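You operate a simulated robot arm through the tools that you are given. There is no shell and no other tool. Be economical: measure what you need, move in short steps, check, and stop when the job is done.

Carry out the task below with a simulated two-armed robot. There is one attempt and no reset: what you move stays moved.

JOB
Clear the lane jam and run the bottle into the lane before the gate.
Fine: widen the lane to the width on the feed table's card and reset before the start; stop the table after.

It is judged by the outcome, as a careful person would: the job done as asked, and still so three seconds after it is handed in. It fails if anything else is knocked over, pushed out of place, dropped, spilled or broken.

ROBOT AND FRAMES
Two 7-joint arms with fingered hands on one trunk, on a base that drives. Base frame: it is fixed to the floor where the robot stands at the start and does not move with it; the origin is under the middle of the robot, x ahead of it, y to its left, z up. Readings come in mm, degrees, newtons and seconds.
The left shoulder is at the start at [30, 120, 1163], the right one opposite. With the tool pointing down near the work surface each hand reaches from about 200 to 680 mm from the robot's upright axis, wherever it stands, measured 20 degrees to its own side. Places, roughly: feed direction switch [1000, 600, 800]; feed jam lamp [600, 300, 700]; feed reset key [400, 200, 800]; feed speed dial [700, 400, 800]; feed start key [800, 500, 800]; feed stop key [800, 500, 800]; feed turntable [800, 200, 900]; lane before the gate [700, -100, 900]; lane width knob [600, 0, 900]; orange gate [700, -200, 900]; purple card [500, 100, 900]; slim bottle [1250, 250, 1000]. Payload 4 kg a hand.
The tool frame of a hand sits at the grasp point between the pads (the TCP): z along the fingers, y along the line on which they close. The tips reach 19 mm beyond it. Largest opening 120 mm; the body of the gripper starts 53 mm behind the TCP. The gripper is a hand of 3 fingers: y runs from the thumb to the fingers, the wrist lies at [0, 0, -219] in the tool frame.
Orientation is told as [roll, pitch, yaw] about the base's x, y, z axes, in that order, counted from this pose: with the fingers straight down and closing along the base's y, the tool's x points along the base's -x, its y along +y and its z along -z.

CONTROLS
- The arms move only by the tool move_arm. It takes "left_steps", "right_steps" or both (then of equal length, played together; a hand with none holds still); each is a list that holds one entry, the list of rows, each a list of 6 numbers: the shift along the tool's x, y, z in mm, then the turn, a rotation vector about the tool's x, y, z in degrees. In form: [[[tx, ty, tz, rx, ry, rz], ...]]. A call has 1 to 12 rows; each row shifts and turns the commanded pose from where the row before left it, along the tool's axes as they then stand. Rows are played at 5 a second. More than 50 mm and 8.6 degrees between two rows, and nothing of the call is played. Where a pose cannot be reached the arm comes as near as it can. A force on the tool above 40 N (or 10 N above the force at the start of the call, whichever is more), or a blocked arm, ends the call early, and 0.2 s more pass. In this call time passes only in rows, and 0.2 s behind the last. The reply holds the time, the measured pose of the TCP, the force on the tool along the base axes, the opening and the grip force, in the units named above and with some noise, with the torque about the TCP (base axes, N m) and any sound that the robot's microphone picked up, and new pictures: "show" is both (left out), scene, wrist or none (wrist: the cameras of the hands that moved).
- Cameras (640 x 400 px; columns grow to the right, rows downward): "scene" is now at [51.1, 33.1, 1711.3]; the picture's right is [0.44, -0.90, -0.00], its down [-0.69, -0.33, -0.64] and it looks along [0.58, 0.28, -0.77] (base axes); focal length 255 px, centre (320, 200). "left" rides on the left gripper at [-66, -4, -79] in its tool frame; the picture's right is [0.05, -1.00, 0.00], its down [0.76, 0.04, -0.64] and it looks along [0.64, 0.04, 0.77] (tool axes); focal length 251 px, centre (320, 200). "right" rides on the right gripper at [66, -4, -79] in its tool frame; the picture's right is [0.05, 1.00, 0.00], its down [-0.76, 0.04, -0.64] and it looks along [-0.64, 0.03, 0.77] (tool axes); focal length 251 px, centre (320, 200). There is no depth. A picture from a camera that has moved, and an enlarged one, comes with that camera's place and axes in the base frame and with its lens.
- move_column(by): slides the trunk up (or, below 0, down) by that many mm; the arms and the scene camera ride with it, the base frame stays. It gives what a move gives, with no picture.
- roll_base(legs): drives the robot by 1 to 6 legs, each [ahead, turn to the left] in mm and degrees, along the robot's own axes; the way and the turn of a leg run together, so that a leg with both is an arc; at most 1500 mm and 180 degrees a leg. The arms and the cameras ride along, it lands a little off, and it stops where it bumps. It gives what a move gives, and a new picture of the scene camera.
- move_fingers(finger1, finger2, thumb_bend, hand): sets how far each is bent, from 0 (flat) to 1 (curled in); at 0.3 the hand is open as for a grip, at 0.7 the pads meet at the TCP. One left out holds its place. A second passes; each finger stops where it meets its share of the squeeze, and holds until it gets a number again. It is the only way to open and close the hand. It gives what a move gives, with no picture; readings hold the bend of each and the force on the fingers (four entries, about 0 where the hand has none), thumb and palm.
- pan_tilt(pan, tilt): turns the head with the scene camera to pan (to the left, within 120 degrees either way) and tilt (down, from -29 to 69), counted from straight ahead of the robot. It gives what a move gives, and a new picture of the scene camera.
- close_up(camera, box): a new picture of the part [left, top, right, bottom] of that camera's present view, enlarged. It takes no simulated time.
- job_done(): hands the job in; it is judged then, once.

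Work in short steps. Places have to be worked out from the pictures, the camera data and where the tool is seen: move nearer, look again, correct. Check each grasp and each placing, and mend what went wrong. You have 120 turns and 260 pictures in all, those below and enlarged ones among them. Open the grippers and draw the arms clear of the work before you hand the job in, unless the task says otherwise; then end with one line.

The tools are called as name(argument=value, ...) on one line, values as JSON. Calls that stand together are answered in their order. move_arm: Moves the arms, as the interface text tells. Its arguments: {"type":"object","properties":{"left_steps":{"type":"array","items":{"type":"array","items":{"type":"array","items":{"type":"number"}}}},"right_steps":{"type":"array","items":{"type":"array","items":{"type":"array","items":{"type":"number"}}}},"show":{"type":"string","enum":["both","scene","wrist","none"]}},"required":[]} The other tools are called the same way: move_column (by) slides the trunk up or down; move_fingers (finger1, finger2, thumb_bend, hand) moves the fingers one by one; roll_base (legs) drives the base; pan_tilt (pan, tilt) turns the head that bears the scene camera; close_up (camera, box) takes an enlarged picture of a part of a camera's view; job_done () hands the job in.

At the start:

```text
time: 0.0
left_tool_pos: [266.2, 359.1, 1227.6]
left_tool_rot: [0.0, 0.0, 0.0]
left_wrist_force: [-0.1, -0.5, 0.5]
left_torque: [-0.02, 0.0, 0.02]
left_width: 119.9
left_gripper_force: 0.1
left_shape: jaw
left_bend: [0.3, 0.3, 0.3]
left_finger forces: [0.1, 0.0, 0.0, 0.0, 0.0, 0.1]
right_tool_pos: [371.5, 70.0, 1289.6]
right_tool_rot: [0.0, 0.0, -0.1]
right_wrist_force: [0.9, -0.4, 0.8]
right_torque: [0.0, -0.01, 0.01]
right_width: 119.8
right_gripper_force: 0.0
right_shape: jaw
right_bend: [0.3, 0.3, 0.3]
right_finger forces: [0.0, 0.1, 0.0, 0.0, 0.0, 0.0]
trunk travel left (down, up): [-375.0, 165.0]
robot x, y, heading: [-2.9, -2.8, -0.0]
head pan, tilt: [25.9, 50.2]
```

scene: 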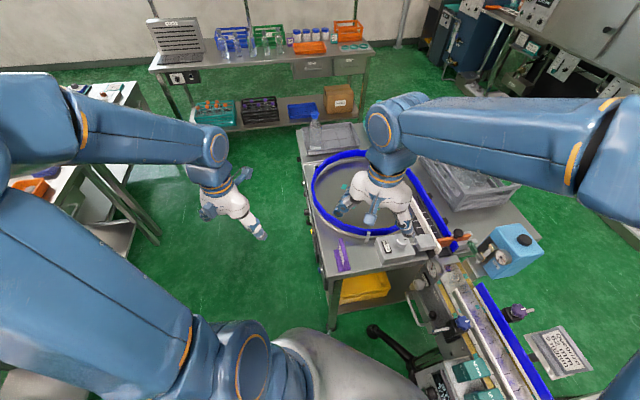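
right: 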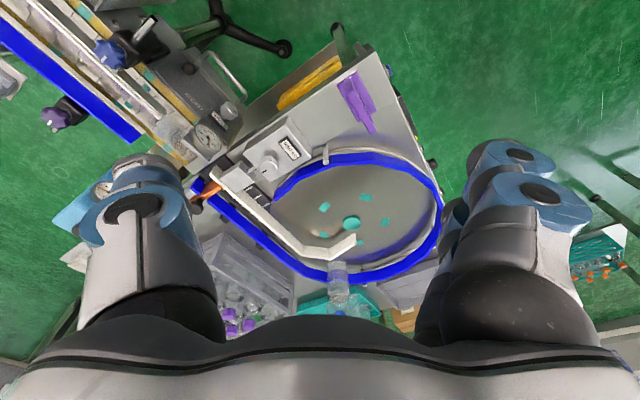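
left: 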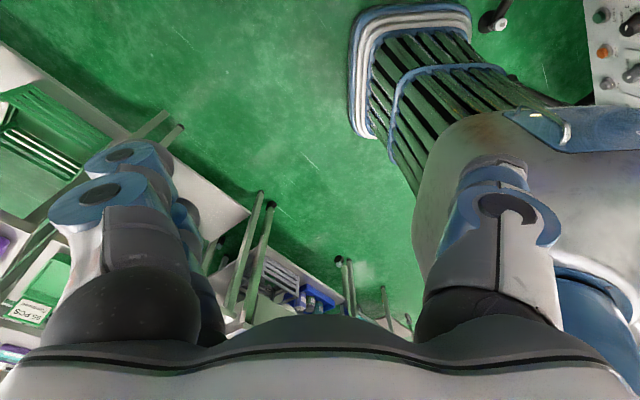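

The scene shows a turntable with blue rim, a card, a lane and controls. I take enlarged views before moving.

close_up(camera="scene", box=[290, 100, 490, 225])

close_up(camera="scene", box=[300, 200, 500, 325])

close_up(camera="right", box=[160, 40, 460, 300])

```text
3.20 times, centred on (390, 162) of scene
camera zoom: at [51.1, 33.1, 1711.3], right [0.44, -0.9, 0.0], down [-0.69, -0.33, -0.64], along [0.58, 0.28, -0.77], focal length 816 px, centre (96, 320)
```

zoom: 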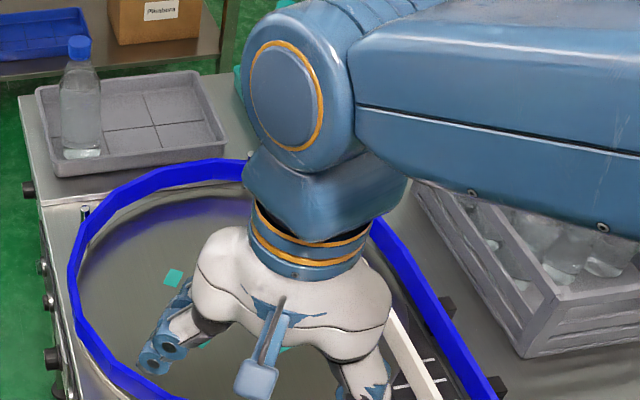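

```text
3.20 times, centred on (400, 262) of scene
camera zoom: at [51.1, 33.1, 1711.3], right [0.44, -0.9, 0.0], down [-0.69, -0.33, -0.64], along [0.58, 0.28, -0.77], focal length 816 px, centre (64, 0)
```

zoom: 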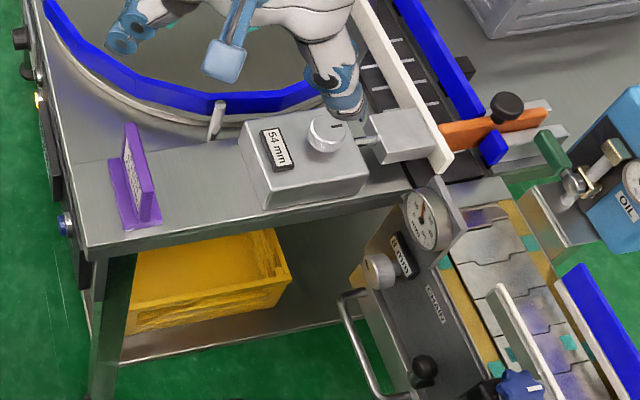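

```text
1.54 times, centred on (310, 170) of right
camera zoom: at [305.0, 66.6, 1370.0], right [-0.05, 1.0, 0.0], down [0.76, 0.04, 0.64], along [0.64, 0.03, -0.77], focal length 387 px, centre (335, 246)
```

zoom: 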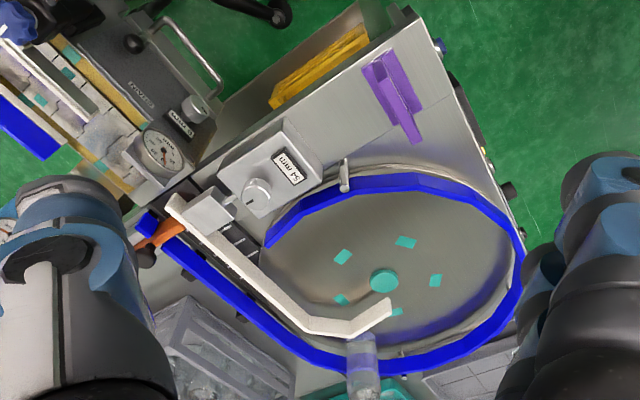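

A second bottle seems to stand or lie near the lane's mouth. I zoom there, and turn the head to see the front controls.

close_up(camera="right", box=[190, 160, 390, 325])

move_arm(right_steps=[[[45, 0, 0, 0, 0, 0], [45, 0, 0, 0, 0, 0], [45, 0, 0, 0, 0, 0], [0, -45, 0, 0, 0, 0], [0, -45, 0, 0, 0, 0], [0, -45, 0, 0, 0, 0], [0, -45, 0, 0, 0, 0], [0, -45, 0, 0, 0, 0]]], show="both")

```text
2.42 times, centred on (290, 242) of right
camera zoom: at [305.0, 66.6, 1370.0], right [-0.05, 1.0, 0.0], down [0.76, 0.04, 0.64], along [0.64, 0.03, -0.77], focal length 610 px, centre (393, 97)
```

zoom: 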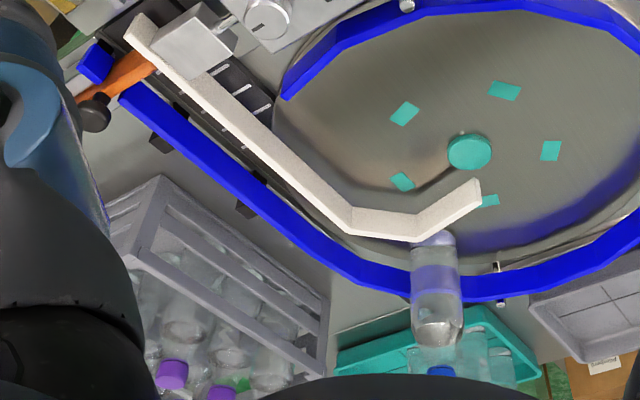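

```text
time: 1.8
left_tool_pos: [266.8, 358.5, 1227.5]
left_tool_rot: [0.0, -0.2, 0.0]
left_wrist_force: [0.3, 0.0, -0.2]
left_torque: [0.01, 0.01, 0.01]
left_width: 119.8
left_gripper_force: 0.1
left_shape: jaw
left_bend: [0.3, 0.3, 0.3]
left_finger forces: [0.1, 0.0, 0.1, 0.0, 0.0, 0.0]
right_tool_pos: [239.8, -157.3, 1288.5]
right_tool_rot: [0.0, 0.0, 0.0]
right_wrist_force: [0.0, 0.6, 0.1]
right_torque: [0.01, -0.04, -0.01]
right_width: 119.7
right_gripper_force: 0.1
right_shape: jaw
right_bend: [0.3, 0.3, 0.3]
right_finger forces: [0.1, 0.0, 0.0, 0.0, 0.1, 0.1]
trunk travel left (down, up): [-375.0, 165.0]
robot x, y, heading: [3.5, -0.7, 0.0]
head pan, tilt: [25.9, 50.2]
camera scene: at [50.2, 32.3, 1711.4], right [0.44, -0.9, 0.0], down [-0.69, -0.33, -0.64], along [0.58, 0.28, -0.77], focal length 255 px, centre (320, 200)
camera right: at [173.3, -159.3, 1368.5], right [-0.05, 1.0, 0.0], down [0.76, 0.04, 0.64], along [0.64, 0.04, -0.77], focal length 251 px, centre (320, 200)
```

scene: 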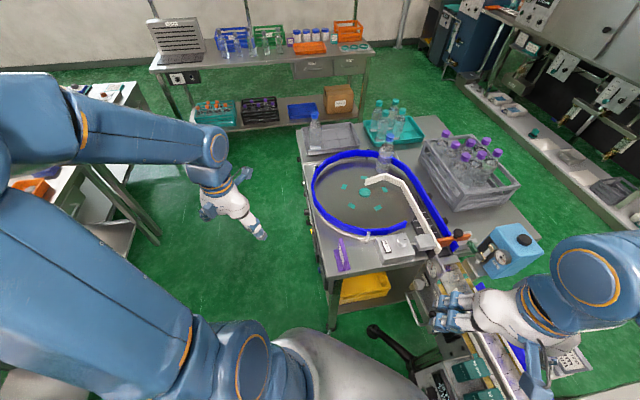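
right: 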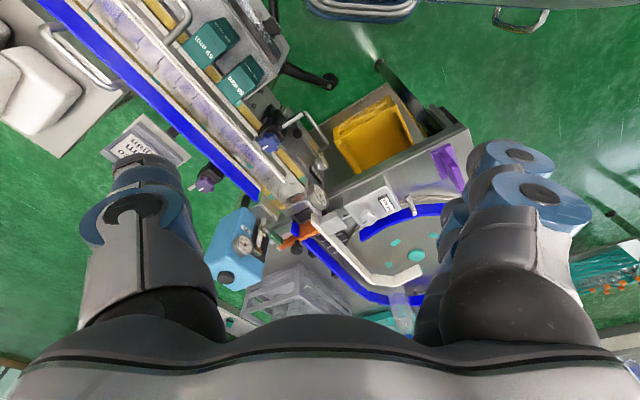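

The view is clear now. Zooming on the table, the jammed bottle, the lane and the card.

close_up(camera="scene", box=[295, 90, 455, 190])

close_up(camera="scene", box=[360, 160, 480, 260])

close_up(camera="scene", box=[300, 180, 360, 290])

```text
4.00 times, centred on (375, 140) of scene
camera zoom: at [50.2, 32.3, 1711.4], right [0.44, -0.9, 0.0], down [-0.69, -0.33, -0.64], along [0.58, 0.28, -0.77], focal length 1020 px, centre (100, 440)
```

zoom: 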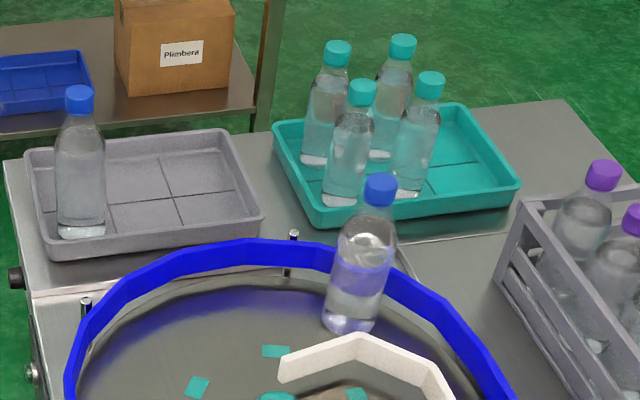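

```text
4.00 times, centred on (420, 210) of scene
camera zoom: at [50.2, 32.3, 1711.4], right [0.44, -0.9, 0.0], down [-0.69, -0.33, -0.64], along [0.58, 0.28, -0.77], focal length 1020 px, centre (-80, 160)
```

zoom: 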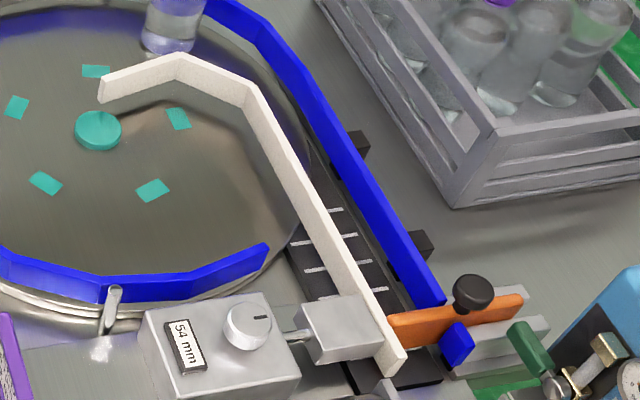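

```text
3.64 times, centred on (330, 235) of scene
camera zoom: at [50.2, 32.3, 1711.4], right [0.44, -0.9, 0.0], down [-0.69, -0.33, -0.64], along [0.58, 0.28, -0.77], focal length 928 px, centre (284, 73)
```

zoom: 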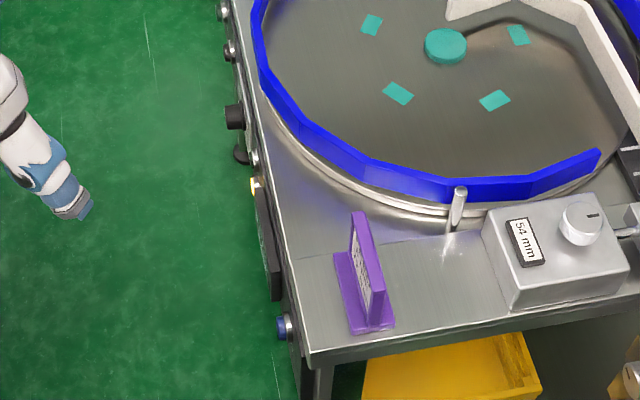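

The lane knob reads 54 mm; the keys' panel and the card face the left side of the table, which I judge to be turned about 36°. I look to the left for driving room.

pan_tilt(pan=80, tilt=50)

pan_tilt(pan=35, tilt=65)

```text
time: 3.0
left_tool_pos: [267.7, 358.3, 1225.4]
left_tool_rot: [0.0, 0.1, 0.0]
left_wrist_force: [0.0, -0.1, -0.3]
left_torque: [-0.03, -0.03, 0.04]
left_width: 119.8
left_gripper_force: 0.1
left_shape: jaw
left_bend: [0.3, 0.3, 0.3]
left_finger forces: [0.0, 0.1, 0.0, 0.0, 0.0, 0.0]
right_tool_pos: [241.2, -154.7, 1288.8]
right_tool_rot: [0.0, -0.1, 0.1]
right_wrist_force: [0.1, -0.4, 0.1]
right_torque: [-0.01, -0.01, 0.0]
right_width: 119.9
right_gripper_force: 0.0
right_shape: jaw
right_bend: [0.3, 0.3, 0.3]
right_finger forces: [0.1, 0.0, 0.0, 0.0, 0.1, 0.0]
trunk travel left (down, up): [-375.0, 165.0]
robot x, y, heading: [-3.6, 0.2, 0.0]
head pan, tilt: [80.0, 50.0]
camera scene: at [-4.7, 75.5, 1711.6], right [0.98, -0.17, 0.0], down [-0.13, -0.75, -0.64], along [0.11, 0.63, -0.77], focal length 255 px, centre (320, 200)
```

scene: 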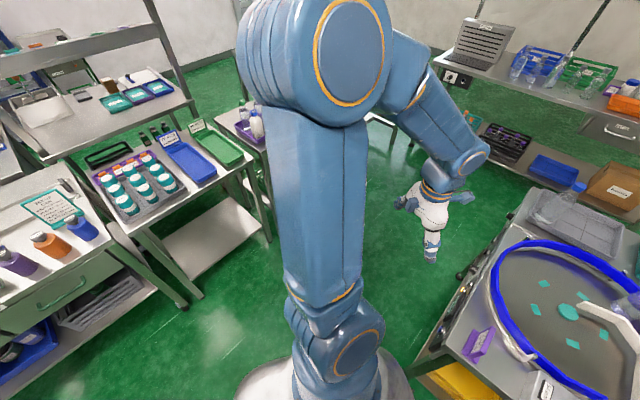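

```text
time: 4.2
left_tool_pos: [267.9, 359.5, 1227.4]
left_tool_rot: [0.0, 0.1, 0.1]
left_wrist_force: [0.2, -0.4, 0.3]
left_torque: [0.02, 0.03, -0.02]
left_width: 119.8
left_gripper_force: 0.0
left_shape: jaw
left_bend: [0.3, 0.3, 0.3]
left_finger forces: [0.0, 0.1, 0.0, 0.1, 0.1, 0.1]
right_tool_pos: [242.1, -154.8, 1289.2]
right_tool_rot: [0.0, 0.0, -0.1]
right_wrist_force: [-0.8, -0.6, 0.6]
right_torque: [-0.05, 0.0, -0.02]
right_width: 119.6
right_gripper_force: 0.2
right_shape: jaw
right_bend: [0.3, 0.3, 0.3]
right_finger forces: [0.1, 0.0, 0.0, 0.0, 0.0, 0.0]
trunk travel left (down, up): [-375.0, 165.0]
robot x, y, heading: [-0.0, -1.4, -0.1]
head pan, tilt: [35.0, 65.0]
camera scene: at [31.5, 34.4, 1693.4], right [0.57, -0.82, 0.0], down [-0.74, -0.52, -0.42], along [0.35, 0.24, -0.91], focal length 255 px, centre (320, 200)
```

scene: 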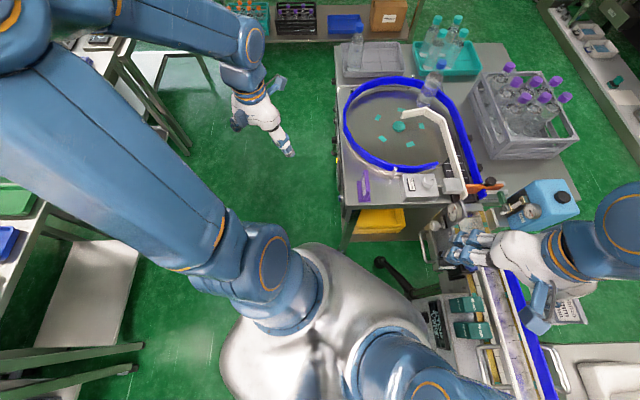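

There's open floor on the panel side. I turn left, drive alongside and face the panel.

roll_base(legs=[[0, 62], [880, 0], [0, -116]])

pan_tilt(pan=0, tilt=55)

```text
time: 6.9
left_tool_pos: [-152.0, 421.5, 1228.4]
left_tool_rot: [0.0, -0.1, 56.0]
left_wrist_force: [0.0, 0.4, -0.2]
left_torque: [-0.01, 0.01, -0.02]
left_width: 120.0
left_gripper_force: 0.0
left_shape: jaw
left_bend: [0.3, 0.3, 0.3]
left_finger forces: [0.0, 0.1, 0.1, 0.1, 0.0, 0.0]
right_tool_pos: [260.5, 112.9, 1288.4]
right_tool_rot: [0.0, 0.0, 56.2]
right_wrist_force: [0.3, 0.6, -0.5]
right_torque: [-0.02, -0.02, 0.01]
right_width: 120.0
right_gripper_force: 0.0
right_shape: jaw
right_bend: [0.3, 0.3, 0.3]
right_finger forces: [0.0, 0.0, 0.0, 0.0, 0.0, 0.1]
trunk travel left (down, up): [-375.0, 165.0]
robot x, y, heading: [28.8, -22.4, 55.7]
head pan, tilt: [35.0, 65.0]
stopped in leg 1: the robot was blocked; the commanded pose is now the measured one
camera scene: at [16.7, 20.1, 1693.4], right [1.0, 0.01, 0.0], down [0.01, -0.91, -0.42], along [0.0, 0.42, -0.91], focal length 255 px, centre (320, 200)
```

scene: 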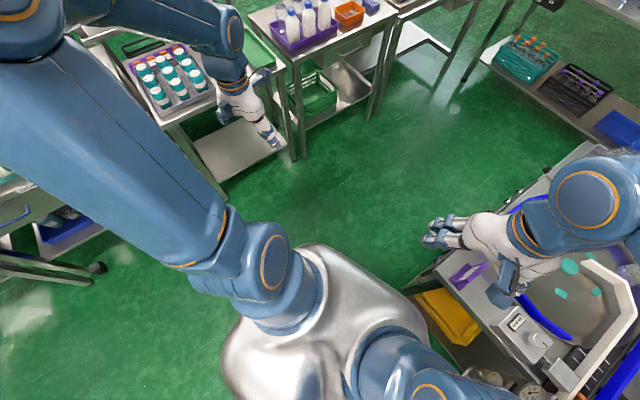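

```text
time: 7.9
left_tool_pos: [-151.6, 419.6, 1227.0]
left_tool_rot: [0.0, -0.1, 56.0]
left_wrist_force: [-0.2, -0.2, 0.2]
left_torque: [-0.02, -0.01, 0.01]
left_width: 120.1
left_gripper_force: 0.1
left_shape: jaw
left_bend: [0.3, 0.3, 0.3]
left_finger forces: [0.1, 0.0, 0.0, 0.0, 0.0, 0.0]
right_tool_pos: [261.1, 111.5, 1288.6]
right_tool_rot: [0.0, -0.2, 56.2]
right_wrist_force: [-0.2, -0.1, -0.3]
right_torque: [0.02, 0.04, -0.01]
right_width: 120.1
right_gripper_force: 0.0
right_shape: jaw
right_bend: [0.3, 0.3, 0.3]
right_finger forces: [0.0, 0.0, 0.0, 0.1, 0.0, 0.1]
trunk travel left (down, up): [-375.0, 165.0]
robot x, y, heading: [27.9, -23.4, 55.9]
head pan, tilt: [0.0, 55.0]
camera scene: at [59.1, 18.6, 1705.0], right [0.83, -0.56, 0.0], down [-0.46, -0.68, -0.57], along [0.32, 0.47, -0.82], focal length 255 px, centre (320, 200)
```

scene: 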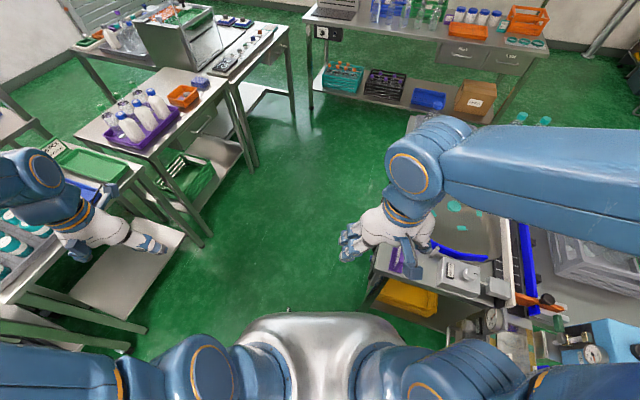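

The turn was blocked at 56°. I look right/back and left/back to find what touched.

pan_tilt(pan=-75, tilt=62)

pan_tilt(pan=110, tilt=60)

```text
time: 9.4
left_tool_pos: [-151.5, 420.8, 1228.0]
left_tool_rot: [0.1, -0.1, 56.0]
left_wrist_force: [0.1, 0.1, -0.5]
left_torque: [0.01, -0.03, -0.03]
left_width: 120.0
left_gripper_force: 0.1
left_shape: jaw
left_bend: [0.3, 0.3, 0.3]
left_finger forces: [0.1, 0.0, 0.1, 0.0, 0.1, 0.1]
right_tool_pos: [260.6, 112.1, 1289.2]
right_tool_rot: [0.0, 0.1, 56.2]
right_wrist_force: [0.1, 0.3, -0.5]
right_torque: [-0.01, 0.0, -0.02]
right_width: 120.0
right_gripper_force: 0.0
right_shape: jaw
right_bend: [0.3, 0.3, 0.3]
right_finger forces: [0.0, 0.1, 0.0, 0.0, 0.0, 0.0]
trunk travel left (down, up): [-375.0, 165.0]
robot x, y, heading: [30.5, -20.9, 55.9]
head pan, tilt: [-75.0, 62.0]
camera scene: at [80.0, -62.1, 1696.7], right [-0.33, -0.94, 0.0], down [-0.83, 0.29, -0.47], along [0.44, -0.15, -0.88], focal length 255 px, centre (320, 200)
```

scene: 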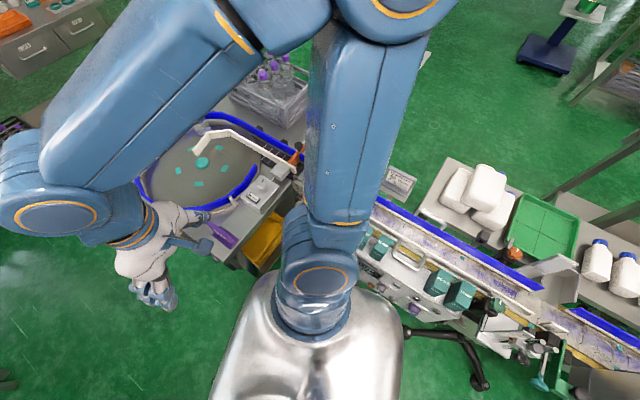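

```text
time: 12.2
left_tool_pos: [-150.9, 421.0, 1227.6]
left_tool_rot: [0.1, -0.1, 56.1]
left_wrist_force: [0.1, -0.6, 0.3]
left_torque: [-0.01, 0.04, 0.02]
left_width: 120.0
left_gripper_force: 0.0
left_shape: jaw
left_bend: [0.3, 0.3, 0.3]
left_finger forces: [0.0, 0.0, 0.1, 0.1, 0.2, 0.0]
right_tool_pos: [261.4, 112.0, 1288.8]
right_tool_rot: [0.0, 0.0, 56.1]
right_wrist_force: [-0.1, -0.4, -1.2]
right_torque: [-0.01, -0.02, 0.02]
right_width: 120.0
right_gripper_force: 0.1
right_shape: jaw
right_bend: [0.3, 0.3, 0.3]
right_finger forces: [0.1, 0.1, 0.0, 0.0, 0.1, 0.0]
trunk travel left (down, up): [-375.0, 165.0]
robot x, y, heading: [27.0, -26.3, 55.8]
head pan, tilt: [110.0, 60.0]
camera scene: at [-45.3, -24.5, 1699.0], right [0.25, 0.97, 0.0], down [0.84, -0.21, -0.5], along [-0.48, 0.12, -0.87], focal length 255 px, centre (320, 200)
```

scene: 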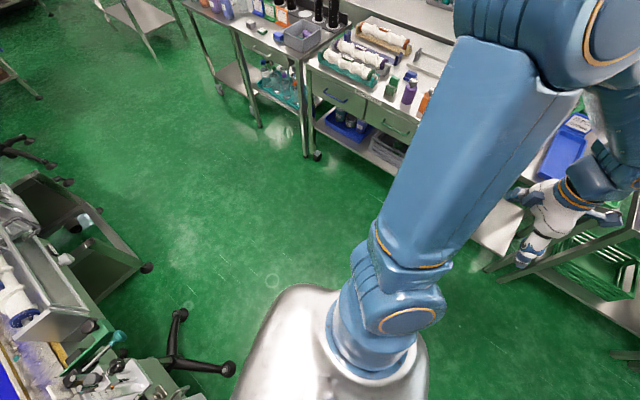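

The base's rear right seems to touch the conveyor's foot; ahead is free. I creep forward in a left arc.

roll_base(legs=[[40, 0], [60, 10]])

```text
time: 13.7
left_tool_pos: [-176.8, 469.5, 1226.8]
left_tool_rot: [-0.1, 0.0, 66.1]
left_wrist_force: [0.5, 1.5, 0.4]
left_torque: [-0.04, -0.01, 0.02]
left_width: 120.3
left_gripper_force: 0.0
left_shape: jaw
left_bend: [0.3, 0.3, 0.3]
left_finger forces: [0.0, 0.0, 0.0, 0.1, 0.0, 0.0]
right_tool_pos: [284.5, 238.6, 1287.9]
right_tool_rot: [0.0, 0.1, 66.3]
right_wrist_force: [-0.8, 0.1, 0.2]
right_torque: [0.0, 0.04, 0.0]
right_width: 119.7
right_gripper_force: 0.2
right_shape: jaw
right_bend: [0.3, 0.3, 0.3]
right_finger forces: [0.0, 0.0, 0.0, 0.0, 0.0, 0.0]
trunk travel left (down, up): [-375.0, 165.0]
robot x, y, heading: [84.5, 61.2, 65.8]
head pan, tilt: [110.0, 60.0]
camera scene: at [11.9, 48.7, 1699.0], right [0.07, 1.0, 0.0], down [0.86, -0.06, -0.5], along [-0.5, 0.03, -0.87], focal length 255 px, centre (320, 200)
```

scene: 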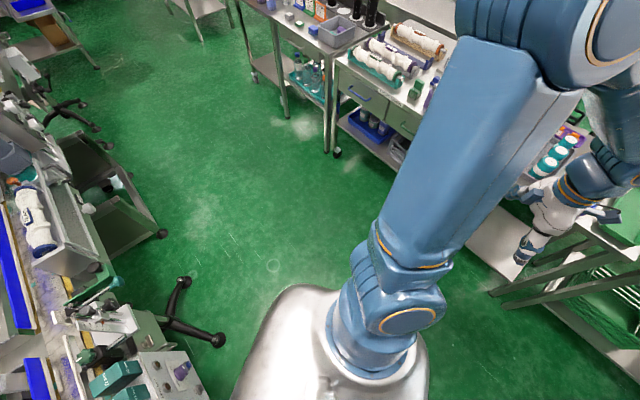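

That worked. I turn further left, go forward, then along the table, and face the panel.

roll_base(legs=[[100, 17], [420, 0], [0, -44], [340, 0], [0, -93]])

pan_tilt(pan=0, tilt=55)

```text
time: 22.9
left_tool_pos: [649.8, 1232.9, 1227.1]
left_tool_rot: [0.1, -0.1, 6.6]
left_wrist_force: [0.1, -0.1, 0.2]
left_torque: [0.0, 0.04, -0.01]
left_width: 120.0
left_gripper_force: 0.0
left_shape: jaw
left_bend: [0.3, 0.3, 0.3]
left_finger forces: [0.0, 0.1, 0.1, 0.0, 0.0, 0.1]
right_tool_pos: [685.4, 718.2, 1288.5]
right_tool_rot: [-0.1, 0.1, 6.8]
right_wrist_force: [0.6, -0.3, 0.5]
right_torque: [-0.03, 0.02, 0.05]
right_width: 120.2
right_gripper_force: 0.0
right_shape: jaw
right_bend: [0.3, 0.3, 0.3]
right_finger forces: [0.1, 0.0, 0.0, 0.0, 0.0, 0.0]
trunk travel left (down, up): [-375.0, 165.0]
robot x, y, heading: [423.9, 835.7, 7.6]
head pan, tilt: [110.0, 60.0]
stopped in leg 5: the robot was blocked; the commanded pose is now the measured one
camera scene: at [375.1, 891.9, 1699.0], right [0.89, 0.47, 0.0], down [0.4, -0.77, -0.5], along [-0.23, 0.44, -0.87], focal length 255 px, centre (320, 200)
```

scene: 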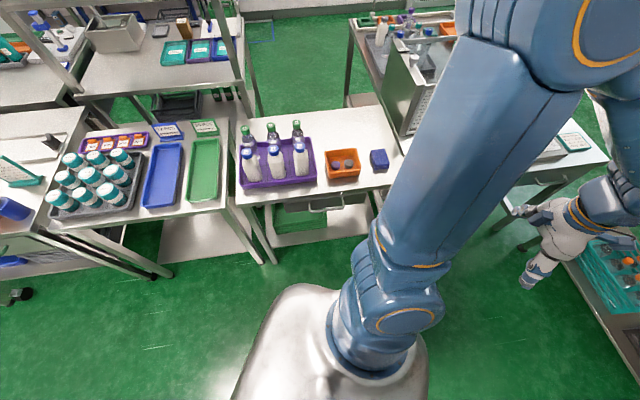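

```text
time: 24.8
left_tool_pos: [649.9, 1232.3, 1228.2]
left_tool_rot: [0.2, -0.1, 6.6]
left_wrist_force: [-0.2, 0.4, 1.1]
left_torque: [-0.04, 0.02, -0.02]
left_width: 119.8
left_gripper_force: 0.1
left_shape: jaw
left_bend: [0.3, 0.3, 0.3]
left_finger forces: [0.1, 0.0, 0.1, 0.0, 0.0, 0.2]
right_tool_pos: [685.4, 719.5, 1288.9]
right_tool_rot: [0.0, 0.0, 6.9]
right_wrist_force: [0.0, -0.6, -0.1]
right_torque: [0.02, 0.01, 0.04]
right_width: 120.2
right_gripper_force: 0.1
right_shape: jaw
right_bend: [0.3, 0.3, 0.3]
right_finger forces: [0.1, 0.0, 0.0, 0.0, 0.0, 0.0]
trunk travel left (down, up): [-375.0, 165.0]
robot x, y, heading: [419.2, 836.0, 7.6]
head pan, tilt: [0.0, 55.0]
camera scene: at [477.3, 842.9, 1705.0], right [0.14, -0.99, 0.0], down [-0.81, -0.11, -0.57], along [0.57, 0.08, -0.82], focal length 255 px, centre (320, 200)
```

scene: 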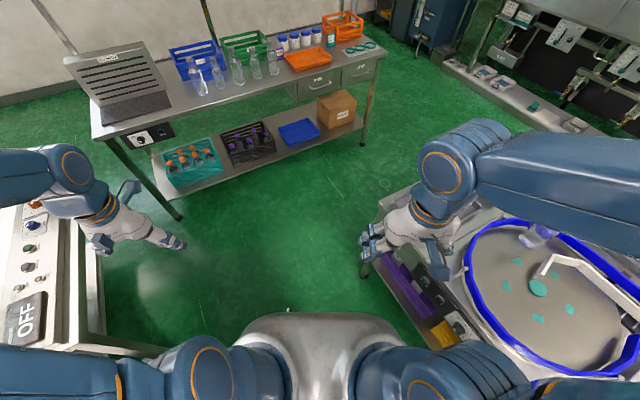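

Blocked again at 7.6°. I look right and to the right rear for the contact.

pan_tilt(pan=-60, tilt=68)

pan_tilt(pan=-118, tilt=60)

```text
time: 26.1
left_tool_pos: [650.8, 1232.4, 1227.6]
left_tool_rot: [0.1, -0.1, 6.6]
left_wrist_force: [0.1, -0.2, 0.1]
left_torque: [-0.01, 0.01, 0.02]
left_width: 120.2
left_gripper_force: 0.0
left_shape: jaw
left_bend: [0.3, 0.3, 0.3]
left_finger forces: [0.0, 0.1, 0.0, 0.1, 0.1, 0.0]
right_tool_pos: [684.0, 717.5, 1288.8]
right_tool_rot: [0.0, 0.0, 7.0]
right_wrist_force: [0.2, 0.6, 0.1]
right_torque: [-0.02, 0.01, -0.01]
right_width: 120.0
right_gripper_force: 0.1
right_shape: jaw
right_bend: [0.3, 0.3, 0.3]
right_finger forces: [0.1, 0.0, 0.1, 0.1, 0.0, 0.1]
trunk travel left (down, up): [-375.0, 165.0]
robot x, y, heading: [427.1, 833.1, 7.7]
head pan, tilt: [-60.0, 68.0]
camera scene: at [440.8, 787.9, 1690.4], right [-0.79, -0.61, 0.0], down [-0.57, 0.73, -0.37], along [0.23, -0.3, -0.93], focal length 255 px, centre (320, 200)
```

scene: 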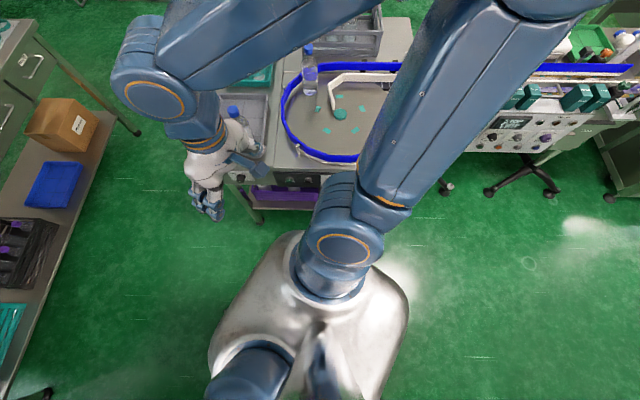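

```text
time: 27.4
left_tool_pos: [650.5, 1231.2, 1227.3]
left_tool_rot: [0.1, -0.1, 6.6]
left_wrist_force: [0.4, -0.4, 0.3]
left_torque: [-0.02, 0.0, -0.02]
left_width: 120.1
left_gripper_force: 0.1
left_shape: jaw
left_bend: [0.3, 0.3, 0.3]
left_finger forces: [0.0, 0.0, 0.0, 0.0, 0.0, 0.0]
right_tool_pos: [684.0, 718.4, 1289.7]
right_tool_rot: [0.0, 0.0, 7.0]
right_wrist_force: [-0.6, -0.4, 0.0]
right_torque: [-0.02, 0.01, -0.04]
right_width: 120.2
right_gripper_force: 0.0
right_shape: jaw
right_bend: [0.3, 0.3, 0.3]
right_finger forces: [0.1, 0.1, 0.0, 0.1, 0.0, 0.0]
trunk travel left (down, up): [-375.0, 165.0]
robot x, y, heading: [423.4, 836.4, 7.7]
head pan, tilt: [-118.0, 60.0]
camera scene: at [382.9, 770.4, 1699.0], right [-0.94, 0.35, 0.0], down [0.3, 0.81, -0.5], along [-0.17, -0.47, -0.87], focal length 255 px, centre (320, 200)
```

scene: 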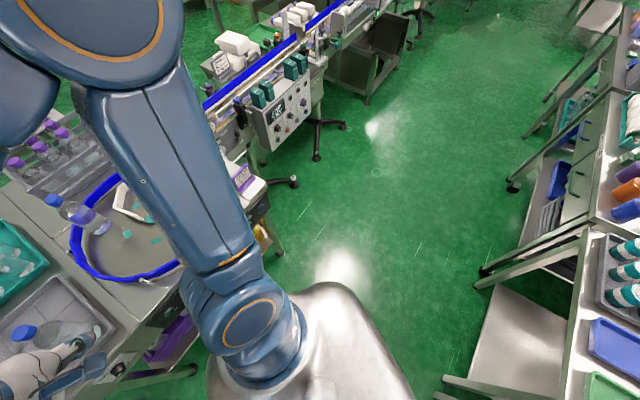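

The base is large (about 700×540) and its front-right nears the panel. I back off a little and turn more.

roll_base(legs=[[-70, 0], [0, -61]])

pan_tilt(pan=0, tilt=55)

```text
time: 31.1
left_tool_pos: [811.4, 837.5, 1229.2]
left_tool_rot: [0.3, 0.1, -51.3]
left_wrist_force: [-1.0, -1.0, -0.3]
left_torque: [0.06, 0.01, 0.0]
left_width: 120.0
left_gripper_force: 0.0
left_shape: jaw
left_bend: [0.3, 0.3, 0.3]
left_finger forces: [0.0, 0.1, 0.0, 0.0, 0.0, 0.0]
right_tool_pos: [391.6, 536.1, 1288.2]
right_tool_rot: [0.1, 0.1, -51.2]
right_wrist_force: [-0.6, -0.5, 0.6]
right_torque: [0.02, 0.0, -0.02]
right_width: 119.9
right_gripper_force: 0.1
right_shape: jaw
right_bend: [0.3, 0.3, 0.3]
right_finger forces: [0.1, 0.0, 0.0, 0.1, 0.0, 0.0]
trunk travel left (down, up): [-375.0, 165.0]
robot x, y, heading: [387.4, 847.7, -50.7]
head pan, tilt: [-118.0, 60.0]
stopped in leg 2: the robot was blocked; the commanded pose is now the measured one
camera scene: at [307.4, 844.9, 1698.9], right [-0.2, 0.98, 0.0], down [0.85, 0.17, -0.5], along [-0.49, -0.1, -0.87], focal length 255 px, centre (320, 200)
```

scene: 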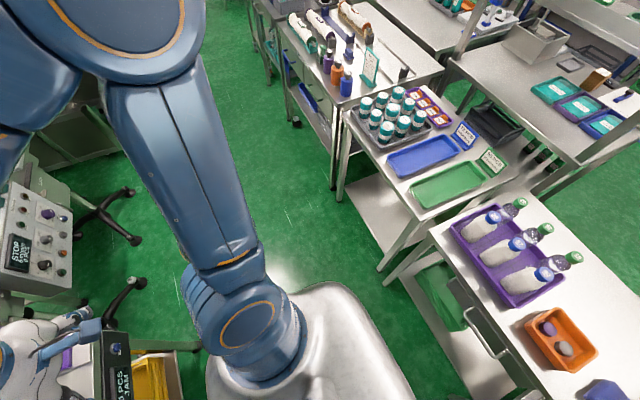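

```text
time: 33.1
left_tool_pos: [812.2, 840.4, 1227.8]
left_tool_rot: [0.2, -0.2, -51.4]
left_wrist_force: [-0.7, -0.4, 0.3]
left_torque: [-0.01, -0.02, -0.02]
left_width: 119.9
left_gripper_force: 0.1
left_shape: jaw
left_bend: [0.3, 0.3, 0.3]
left_finger forces: [0.0, 0.0, 0.1, 0.0, 0.0, 0.0]
right_tool_pos: [393.6, 539.9, 1288.7]
right_tool_rot: [0.0, 0.0, -51.2]
right_wrist_force: [-0.7, 0.5, 0.3]
right_torque: [0.0, -0.03, 0.0]
right_width: 120.0
right_gripper_force: 0.0
right_shape: jaw
right_bend: [0.3, 0.3, 0.3]
right_finger forces: [0.0, 0.0, 0.0, 0.0, 0.0, 0.0]
trunk travel left (down, up): [-375.0, 165.0]
robot x, y, heading: [382.7, 845.1, -50.6]
head pan, tilt: [0.0, 55.0]
camera scene: at [420.0, 806.2, 1705.0], right [-0.77, -0.63, 0.0], down [-0.52, 0.63, -0.57], along [0.36, -0.44, -0.82], focal length 255 px, centre (320, 200)
```

scene: 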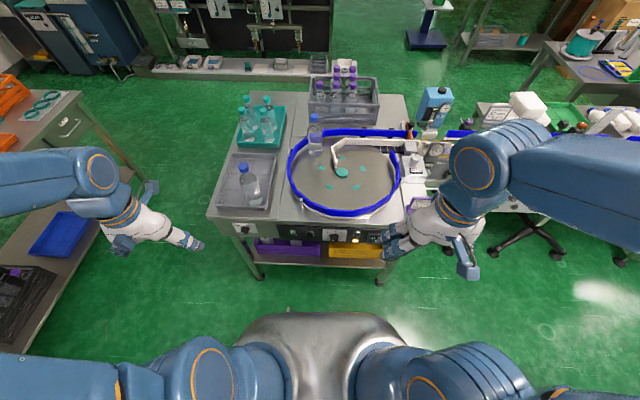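

Now I face the panel. Zoom on the panel, and on the lane area.

close_up(camera="scene", box=[205, 205, 435, 285])

close_up(camera="scene", box=[220, 90, 440, 227])

```text
2.78 times, centred on (320, 245) of scene
camera zoom: at [420.0, 806.2, 1705.0], right [-0.77, -0.63, 0.0], down [-0.52, 0.63, -0.57], along [0.36, -0.44, -0.82], focal length 710 px, centre (320, 75)
```

zoom: 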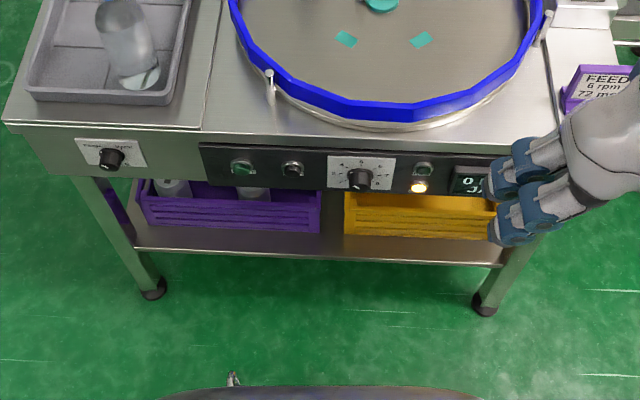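

```text
2.91 times, centred on (330, 158) of scene
camera zoom: at [420.0, 806.2, 1705.0], right [-0.77, -0.63, 0.0], down [-0.52, 0.63, -0.57], along [0.36, -0.44, -0.82], focal length 742 px, centre (291, 321)
```

zoom: 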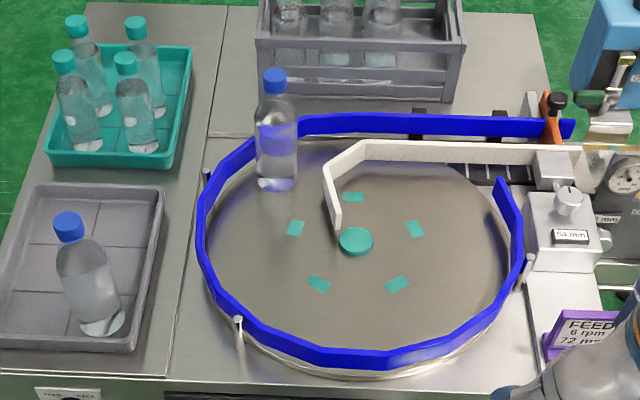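

The card reads FEED, 6 rpm, 72 mm. I pull the right hand aside to see the rest.

move_arm(right_steps=[[[0, -45, 0, 0, 0, 0], [0, -45, 0, 0, 0, 0], [0, -45, 0, 0, 0, 0]]], show="none")

close_up(camera="scene", box=[350, 170, 450, 270])

close_up(camera="scene", box=[225, 215, 385, 285])

close_up(camera="scene", box=[300, 220, 385, 255])

```text
time: 33.9
left_tool_pos: [812.8, 839.9, 1227.8]
left_tool_rot: [0.1, 0.0, -51.5]
left_wrist_force: [0.4, 0.3, 0.7]
left_torque: [-0.01, -0.01, 0.0]
left_width: 120.0
left_gripper_force: 0.1
left_shape: jaw
left_bend: [0.3, 0.3, 0.3]
left_finger forces: [0.1, 0.0, 0.0, 0.1, 0.0, 0.0]
right_tool_pos: [290.3, 455.3, 1289.1]
right_tool_rot: [0.0, 0.0, -51.1]
right_wrist_force: [0.2, 0.2, 0.0]
right_torque: [0.01, -0.04, 0.0]
right_width: 119.8
right_gripper_force: 0.0
right_shape: jaw
right_bend: [0.3, 0.3, 0.3]
right_finger forces: [0.1, 0.1, 0.0, 0.0, 0.0, 0.1]
trunk travel left (down, up): [-375.0, 165.0]
robot x, y, heading: [385.5, 847.0, -50.3]
head pan, tilt: [0.0, 55.0]
```

```text
4.00 times, centred on (400, 220) of scene
camera zoom: at [419.6, 805.3, 1705.0], right [-0.77, -0.63, 0.0], down [-0.52, 0.63, -0.57], along [0.36, -0.44, -0.82], focal length 1020 px, centre (0, 120)
```

zoom: 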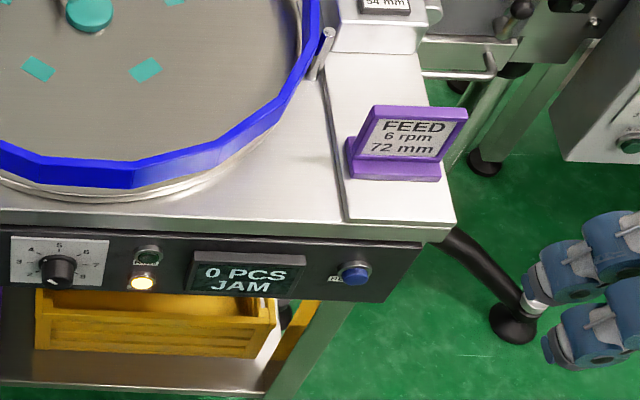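

```text
4.00 times, centred on (305, 250) of scene
camera zoom: at [419.6, 805.3, 1705.0], right [-0.77, -0.63, 0.0], down [-0.52, 0.63, -0.57], along [0.36, -0.44, -0.82], focal length 1020 px, centre (380, 0)
```

zoom: 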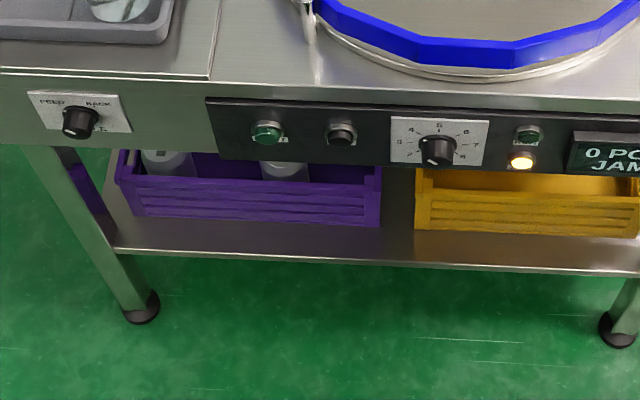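

```text
7.53 times, centred on (342, 238) of scene
camera zoom: at [419.6, 805.3, 1705.0], right [-0.77, -0.63, 0.0], down [-0.52, 0.63, -0.57], along [0.36, -0.44, -0.82], focal length 1921 px, centre (151, -82)
```

zoom: 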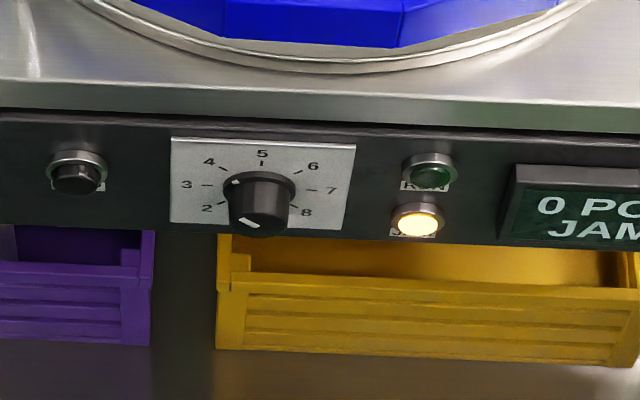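

Lamp reads JAM, counter 0 PCS, and I have the button places. I lower the trunk and bring the left hand to a forward-pointing pose so that its camera sees the panel closely.

move_column(by=-250)

move_arm(left_steps=[[[-45, 0, 0, 0, 0, 0], [-45, 0, 0, 0, 0, 0], [0, 0, 0, 0, -8.5, 0], [0, 0, 0, 0, -8.5, 0], [0, 0, 0, 0, -8.5, 0], [0, 0, 0, 0, -8.5, 0], [0, 0, 0, 0, -8.5, 0], [0, 0, 0, 0, -8.5, 0], [0, 0, 0, 0, -8.5, 0]]], show="both")

```text
time: 36.5
left_tool_pos: [812.3, 840.4, 977.7]
left_tool_rot: [0.1, 0.0, -51.3]
left_wrist_force: [0.4, 0.8, 0.1]
left_torque: [0.01, 0.0, -0.01]
left_width: 120.2
left_gripper_force: 0.0
left_shape: jaw
left_bend: [0.3, 0.3, 0.3]
left_finger forces: [0.0, 0.1, 0.0, 0.0, 0.1, 0.1]
right_tool_pos: [290.1, 454.8, 1040.0]
right_tool_rot: [0.1, 0.0, -51.1]
right_wrist_force: [-0.2, 0.7, -0.7]
right_torque: [-0.02, 0.01, -0.02]
right_width: 120.0
right_gripper_force: 0.0
right_shape: jaw
right_bend: [0.3, 0.3, 0.3]
right_finger forces: [0.0, 0.1, 0.1, 0.0, 0.0, 0.1]
trunk travel left (down, up): [-125.0, 415.0]
robot x, y, heading: [381.6, 848.9, -50.7]
head pan, tilt: [0.0, 55.0]
```

```text
time: 38.5
left_tool_pos: [908.9, 766.4, 985.9]
left_tool_rot: [0.1, -59.7, -51.5]
left_wrist_force: [0.4, -0.6, 0.3]
left_torque: [-0.04, -0.02, 0.0]
left_width: 120.1
left_gripper_force: 0.0
left_shape: jaw
left_bend: [0.3, 0.3, 0.3]
left_finger forces: [0.1, 0.0, 0.0, 0.0, 0.0, 0.0]
left hand out of reach, approached as far as the arm can: row 8, 9
right_tool_pos: [289.9, 455.8, 1038.7]
right_tool_rot: [-0.2, 0.0, -51.3]
right_wrist_force: [0.3, -0.2, -1.2]
right_torque: [-0.04, -0.02, -0.01]
right_width: 120.0
right_gripper_force: 0.0
right_shape: jaw
right_bend: [0.3, 0.3, 0.3]
right_finger forces: [0.0, 0.1, 0.1, 0.1, 0.1, 0.0]
trunk travel left (down, up): [-125.0, 415.0]
robot x, y, heading: [384.4, 846.1, -50.8]
head pan, tilt: [0.0, 55.0]
camera scene: at [420.5, 807.2, 1455.0], right [-0.77, -0.63, 0.0], down [-0.52, 0.63, -0.57], along [0.36, -0.44, -0.82], focal length 255 px, centre (320, 200)
camera left: at [883.7, 790.3, 1081.8], right [-0.8, -0.6, -0.05], down [-0.55, 0.76, -0.33], along [0.24, -0.24, -0.94], focal length 251 px, centre (320, 200)
```

scene: 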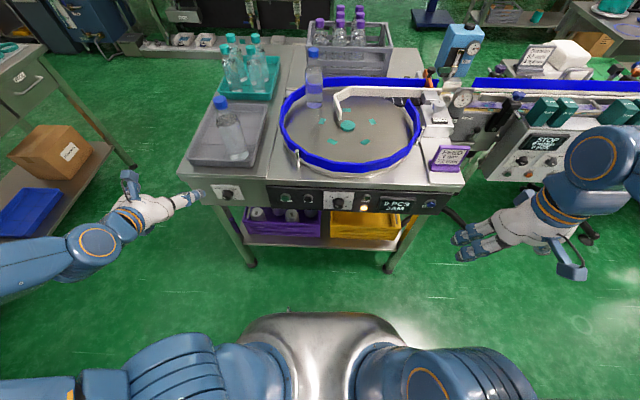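
left: 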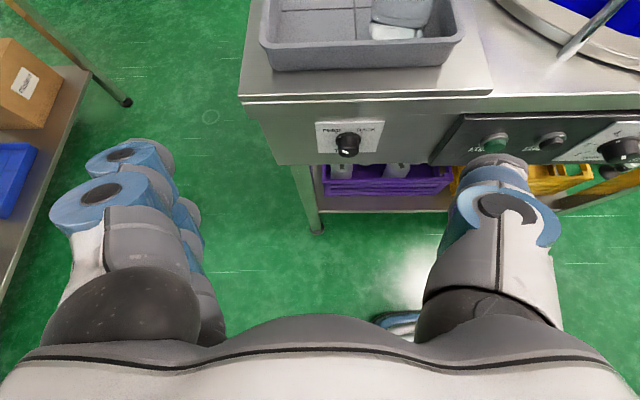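

The camera sees the panel; I zoom on the switch, keys and dial.

close_up(camera="left", box=[310, 110, 400, 165])

close_up(camera="left", box=[440, 110, 640, 190])

close_up(camera="scene", box=[270, 175, 450, 225])

close_up(camera="scene", box=[320, 180, 360, 220])

```text
7.11 times, centred on (355, 138) of left
camera zoom: at [883.7, 790.3, 1081.8], right [-0.8, -0.6, -0.05], down [-0.55, 0.76, -0.33], along [0.24, -0.24, -0.94], focal length 1788 px, centre (71, 644)
```

zoom: 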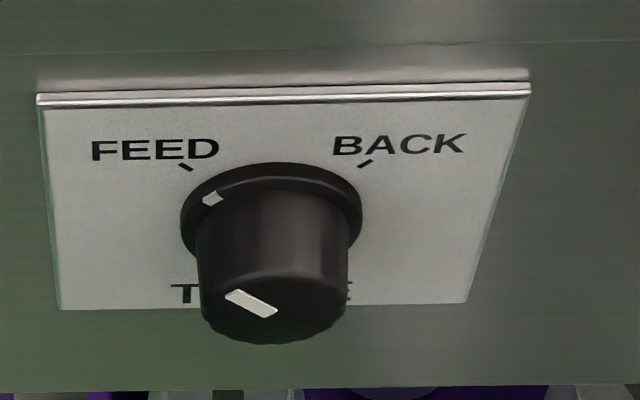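

```text
3.20 times, centred on (540, 150) of left
camera zoom: at [883.7, 790.3, 1081.8], right [-0.8, -0.6, -0.05], down [-0.55, 0.76, -0.33], along [0.24, -0.24, -0.94], focal length 805 px, centre (-384, 360)
```

zoom: 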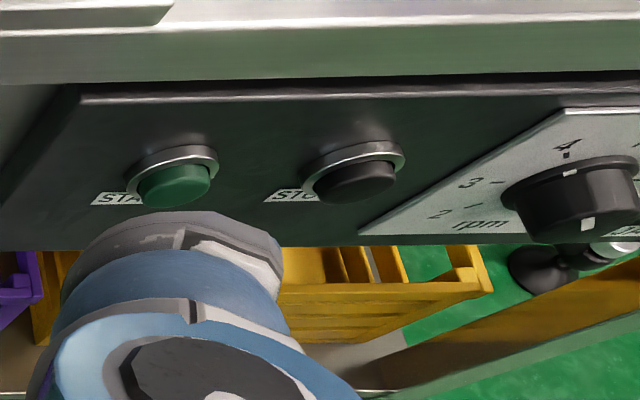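

```text
3.56 times, centred on (360, 200) of scene
camera zoom: at [420.5, 807.2, 1455.0], right [-0.77, -0.63, 0.0], down [-0.52, 0.63, -0.57], along [0.36, -0.44, -0.82], focal length 907 px, centre (178, 200)
```

zoom: 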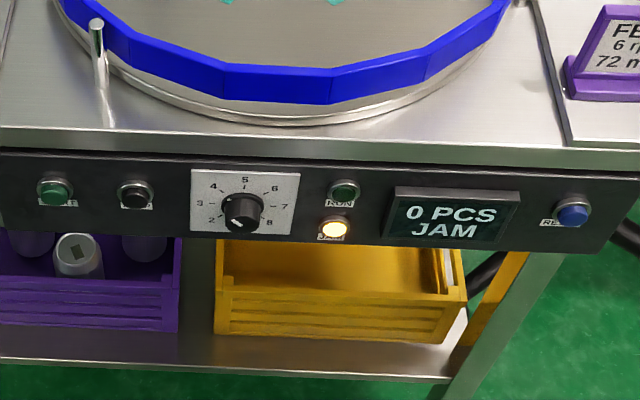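

```text
10.00 times, centred on (340, 200) of scene
camera zoom: at [420.5, 807.2, 1455.0], right [-0.77, -0.63, 0.0], down [-0.52, 0.63, -0.57], along [0.36, -0.44, -0.82], focal length 2551 px, centre (120, 200)
```

zoom: 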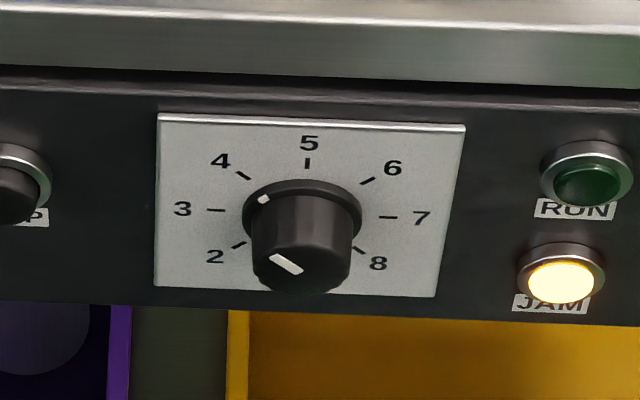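

Switch stands at FEED, dial at about 4 rpm (not part of the request), START left, STOP beside it. Now the width knob: I restore the left arm, raise the trunk and drive back by the proven way.

move_arm(left_steps=[[[0, 0, 0, 0, 8.5, 0], [0, 0, 0, 0, 8.5, 0], [0, 0, 0, 0, 8.5, 0], [0, 0, 0, 0, 8.5, 0], [0, 0, 0, 0, 8.5, 0], [0, 0, 0, 0, 8.5, 0], [0, 0, 0, 0, 8.5, 0], [45, 0, 0, 0, 0, 0], [45, 0, 0, 0, 0, 0]]], show="none")

move_column(by=250)

roll_base(legs=[[0, 58], [70, 0], [0, 31], [-340, 0], [0, 44]])

```text
time: 40.5
left_tool_pos: [850.0, 837.3, 984.5]
left_tool_rot: [0.2, 0.0, -51.4]
left_wrist_force: [0.1, -0.4, 0.2]
left_torque: [0.01, -0.02, 0.0]
left_width: 120.2
left_gripper_force: 0.1
left_shape: jaw
left_bend: [0.3, 0.3, 0.3]
left_finger forces: [0.1, 0.0, 0.0, 0.0, 0.0, 0.0]
right_tool_pos: [289.1, 454.8, 1039.9]
right_tool_rot: [0.0, 0.0, -51.2]
right_wrist_force: [0.3, 0.3, -0.5]
right_torque: [0.02, -0.01, -0.02]
right_width: 120.0
right_gripper_force: 0.0
right_shape: jaw
right_bend: [0.3, 0.3, 0.3]
right_finger forces: [0.0, 0.0, 0.1, 0.0, 0.1, 0.0]
trunk travel left (down, up): [-125.0, 415.0]
robot x, y, heading: [385.3, 847.2, -50.8]
head pan, tilt: [0.0, 55.0]
```

```text
time: 43.1
left_tool_pos: [849.4, 836.4, 1235.7]
left_tool_rot: [0.1, 0.0, -51.5]
left_wrist_force: [-0.1, -0.1, 0.7]
left_torque: [0.01, 0.01, 0.0]
left_width: 120.3
left_gripper_force: 0.1
left_shape: jaw
left_bend: [0.3, 0.3, 0.3]
left_finger forces: [0.0, 0.0, 0.0, 0.0, 0.0, 0.1]
right_tool_pos: [289.9, 455.8, 1288.2]
right_tool_rot: [0.1, 0.0, -51.2]
right_wrist_force: [-0.1, -0.2, -0.2]
right_torque: [0.05, 0.02, 0.0]
right_width: 119.9
right_gripper_force: 0.2
right_shape: jaw
right_bend: [0.3, 0.3, 0.3]
right_finger forces: [0.0, 0.1, 0.1, 0.1, 0.0, 0.0]
trunk travel left (down, up): [-375.0, 165.0]
robot x, y, heading: [387.7, 852.6, -50.7]
head pan, tilt: [0.0, 55.0]
```

```text
time: 46.1
left_tool_pos: [639.6, 1241.1, 1234.3]
left_tool_rot: [-0.1, 0.1, 7.1]
left_wrist_force: [0.2, 0.9, -0.2]
left_torque: [-0.05, 0.02, 0.01]
left_width: 120.2
left_gripper_force: 0.0
left_shape: jaw
left_bend: [0.3, 0.3, 0.3]
left_finger forces: [0.0, 0.1, 0.0, 0.0, 0.0, 0.1]
right_tool_pos: [671.8, 564.8, 1289.9]
right_tool_rot: [-0.2, 0.1, 7.3]
right_wrist_force: [0.5, -0.2, 0.3]
right_torque: [-0.05, 0.01, -0.03]
right_width: 120.1
right_gripper_force: 0.2
right_shape: jaw
right_bend: [0.3, 0.3, 0.3]
right_finger forces: [0.0, 0.1, 0.0, 0.1, 0.0, 0.0]
trunk travel left (down, up): [-375.0, 165.0]
robot x, y, heading: [389.7, 814.3, 7.6]
head pan, tilt: [0.0, 55.0]
stopped in leg 1: the robot was blocked; the commanded pose is now the measured one
camera scene: at [445.4, 823.4, 1705.0], right [0.13, -0.99, 0.0], down [-0.81, -0.11, -0.57], along [0.57, 0.07, -0.82], focal length 255 px, centre (320, 200)
```

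scene: 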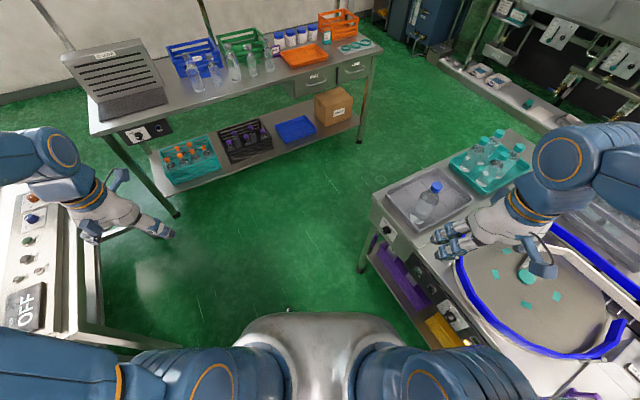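

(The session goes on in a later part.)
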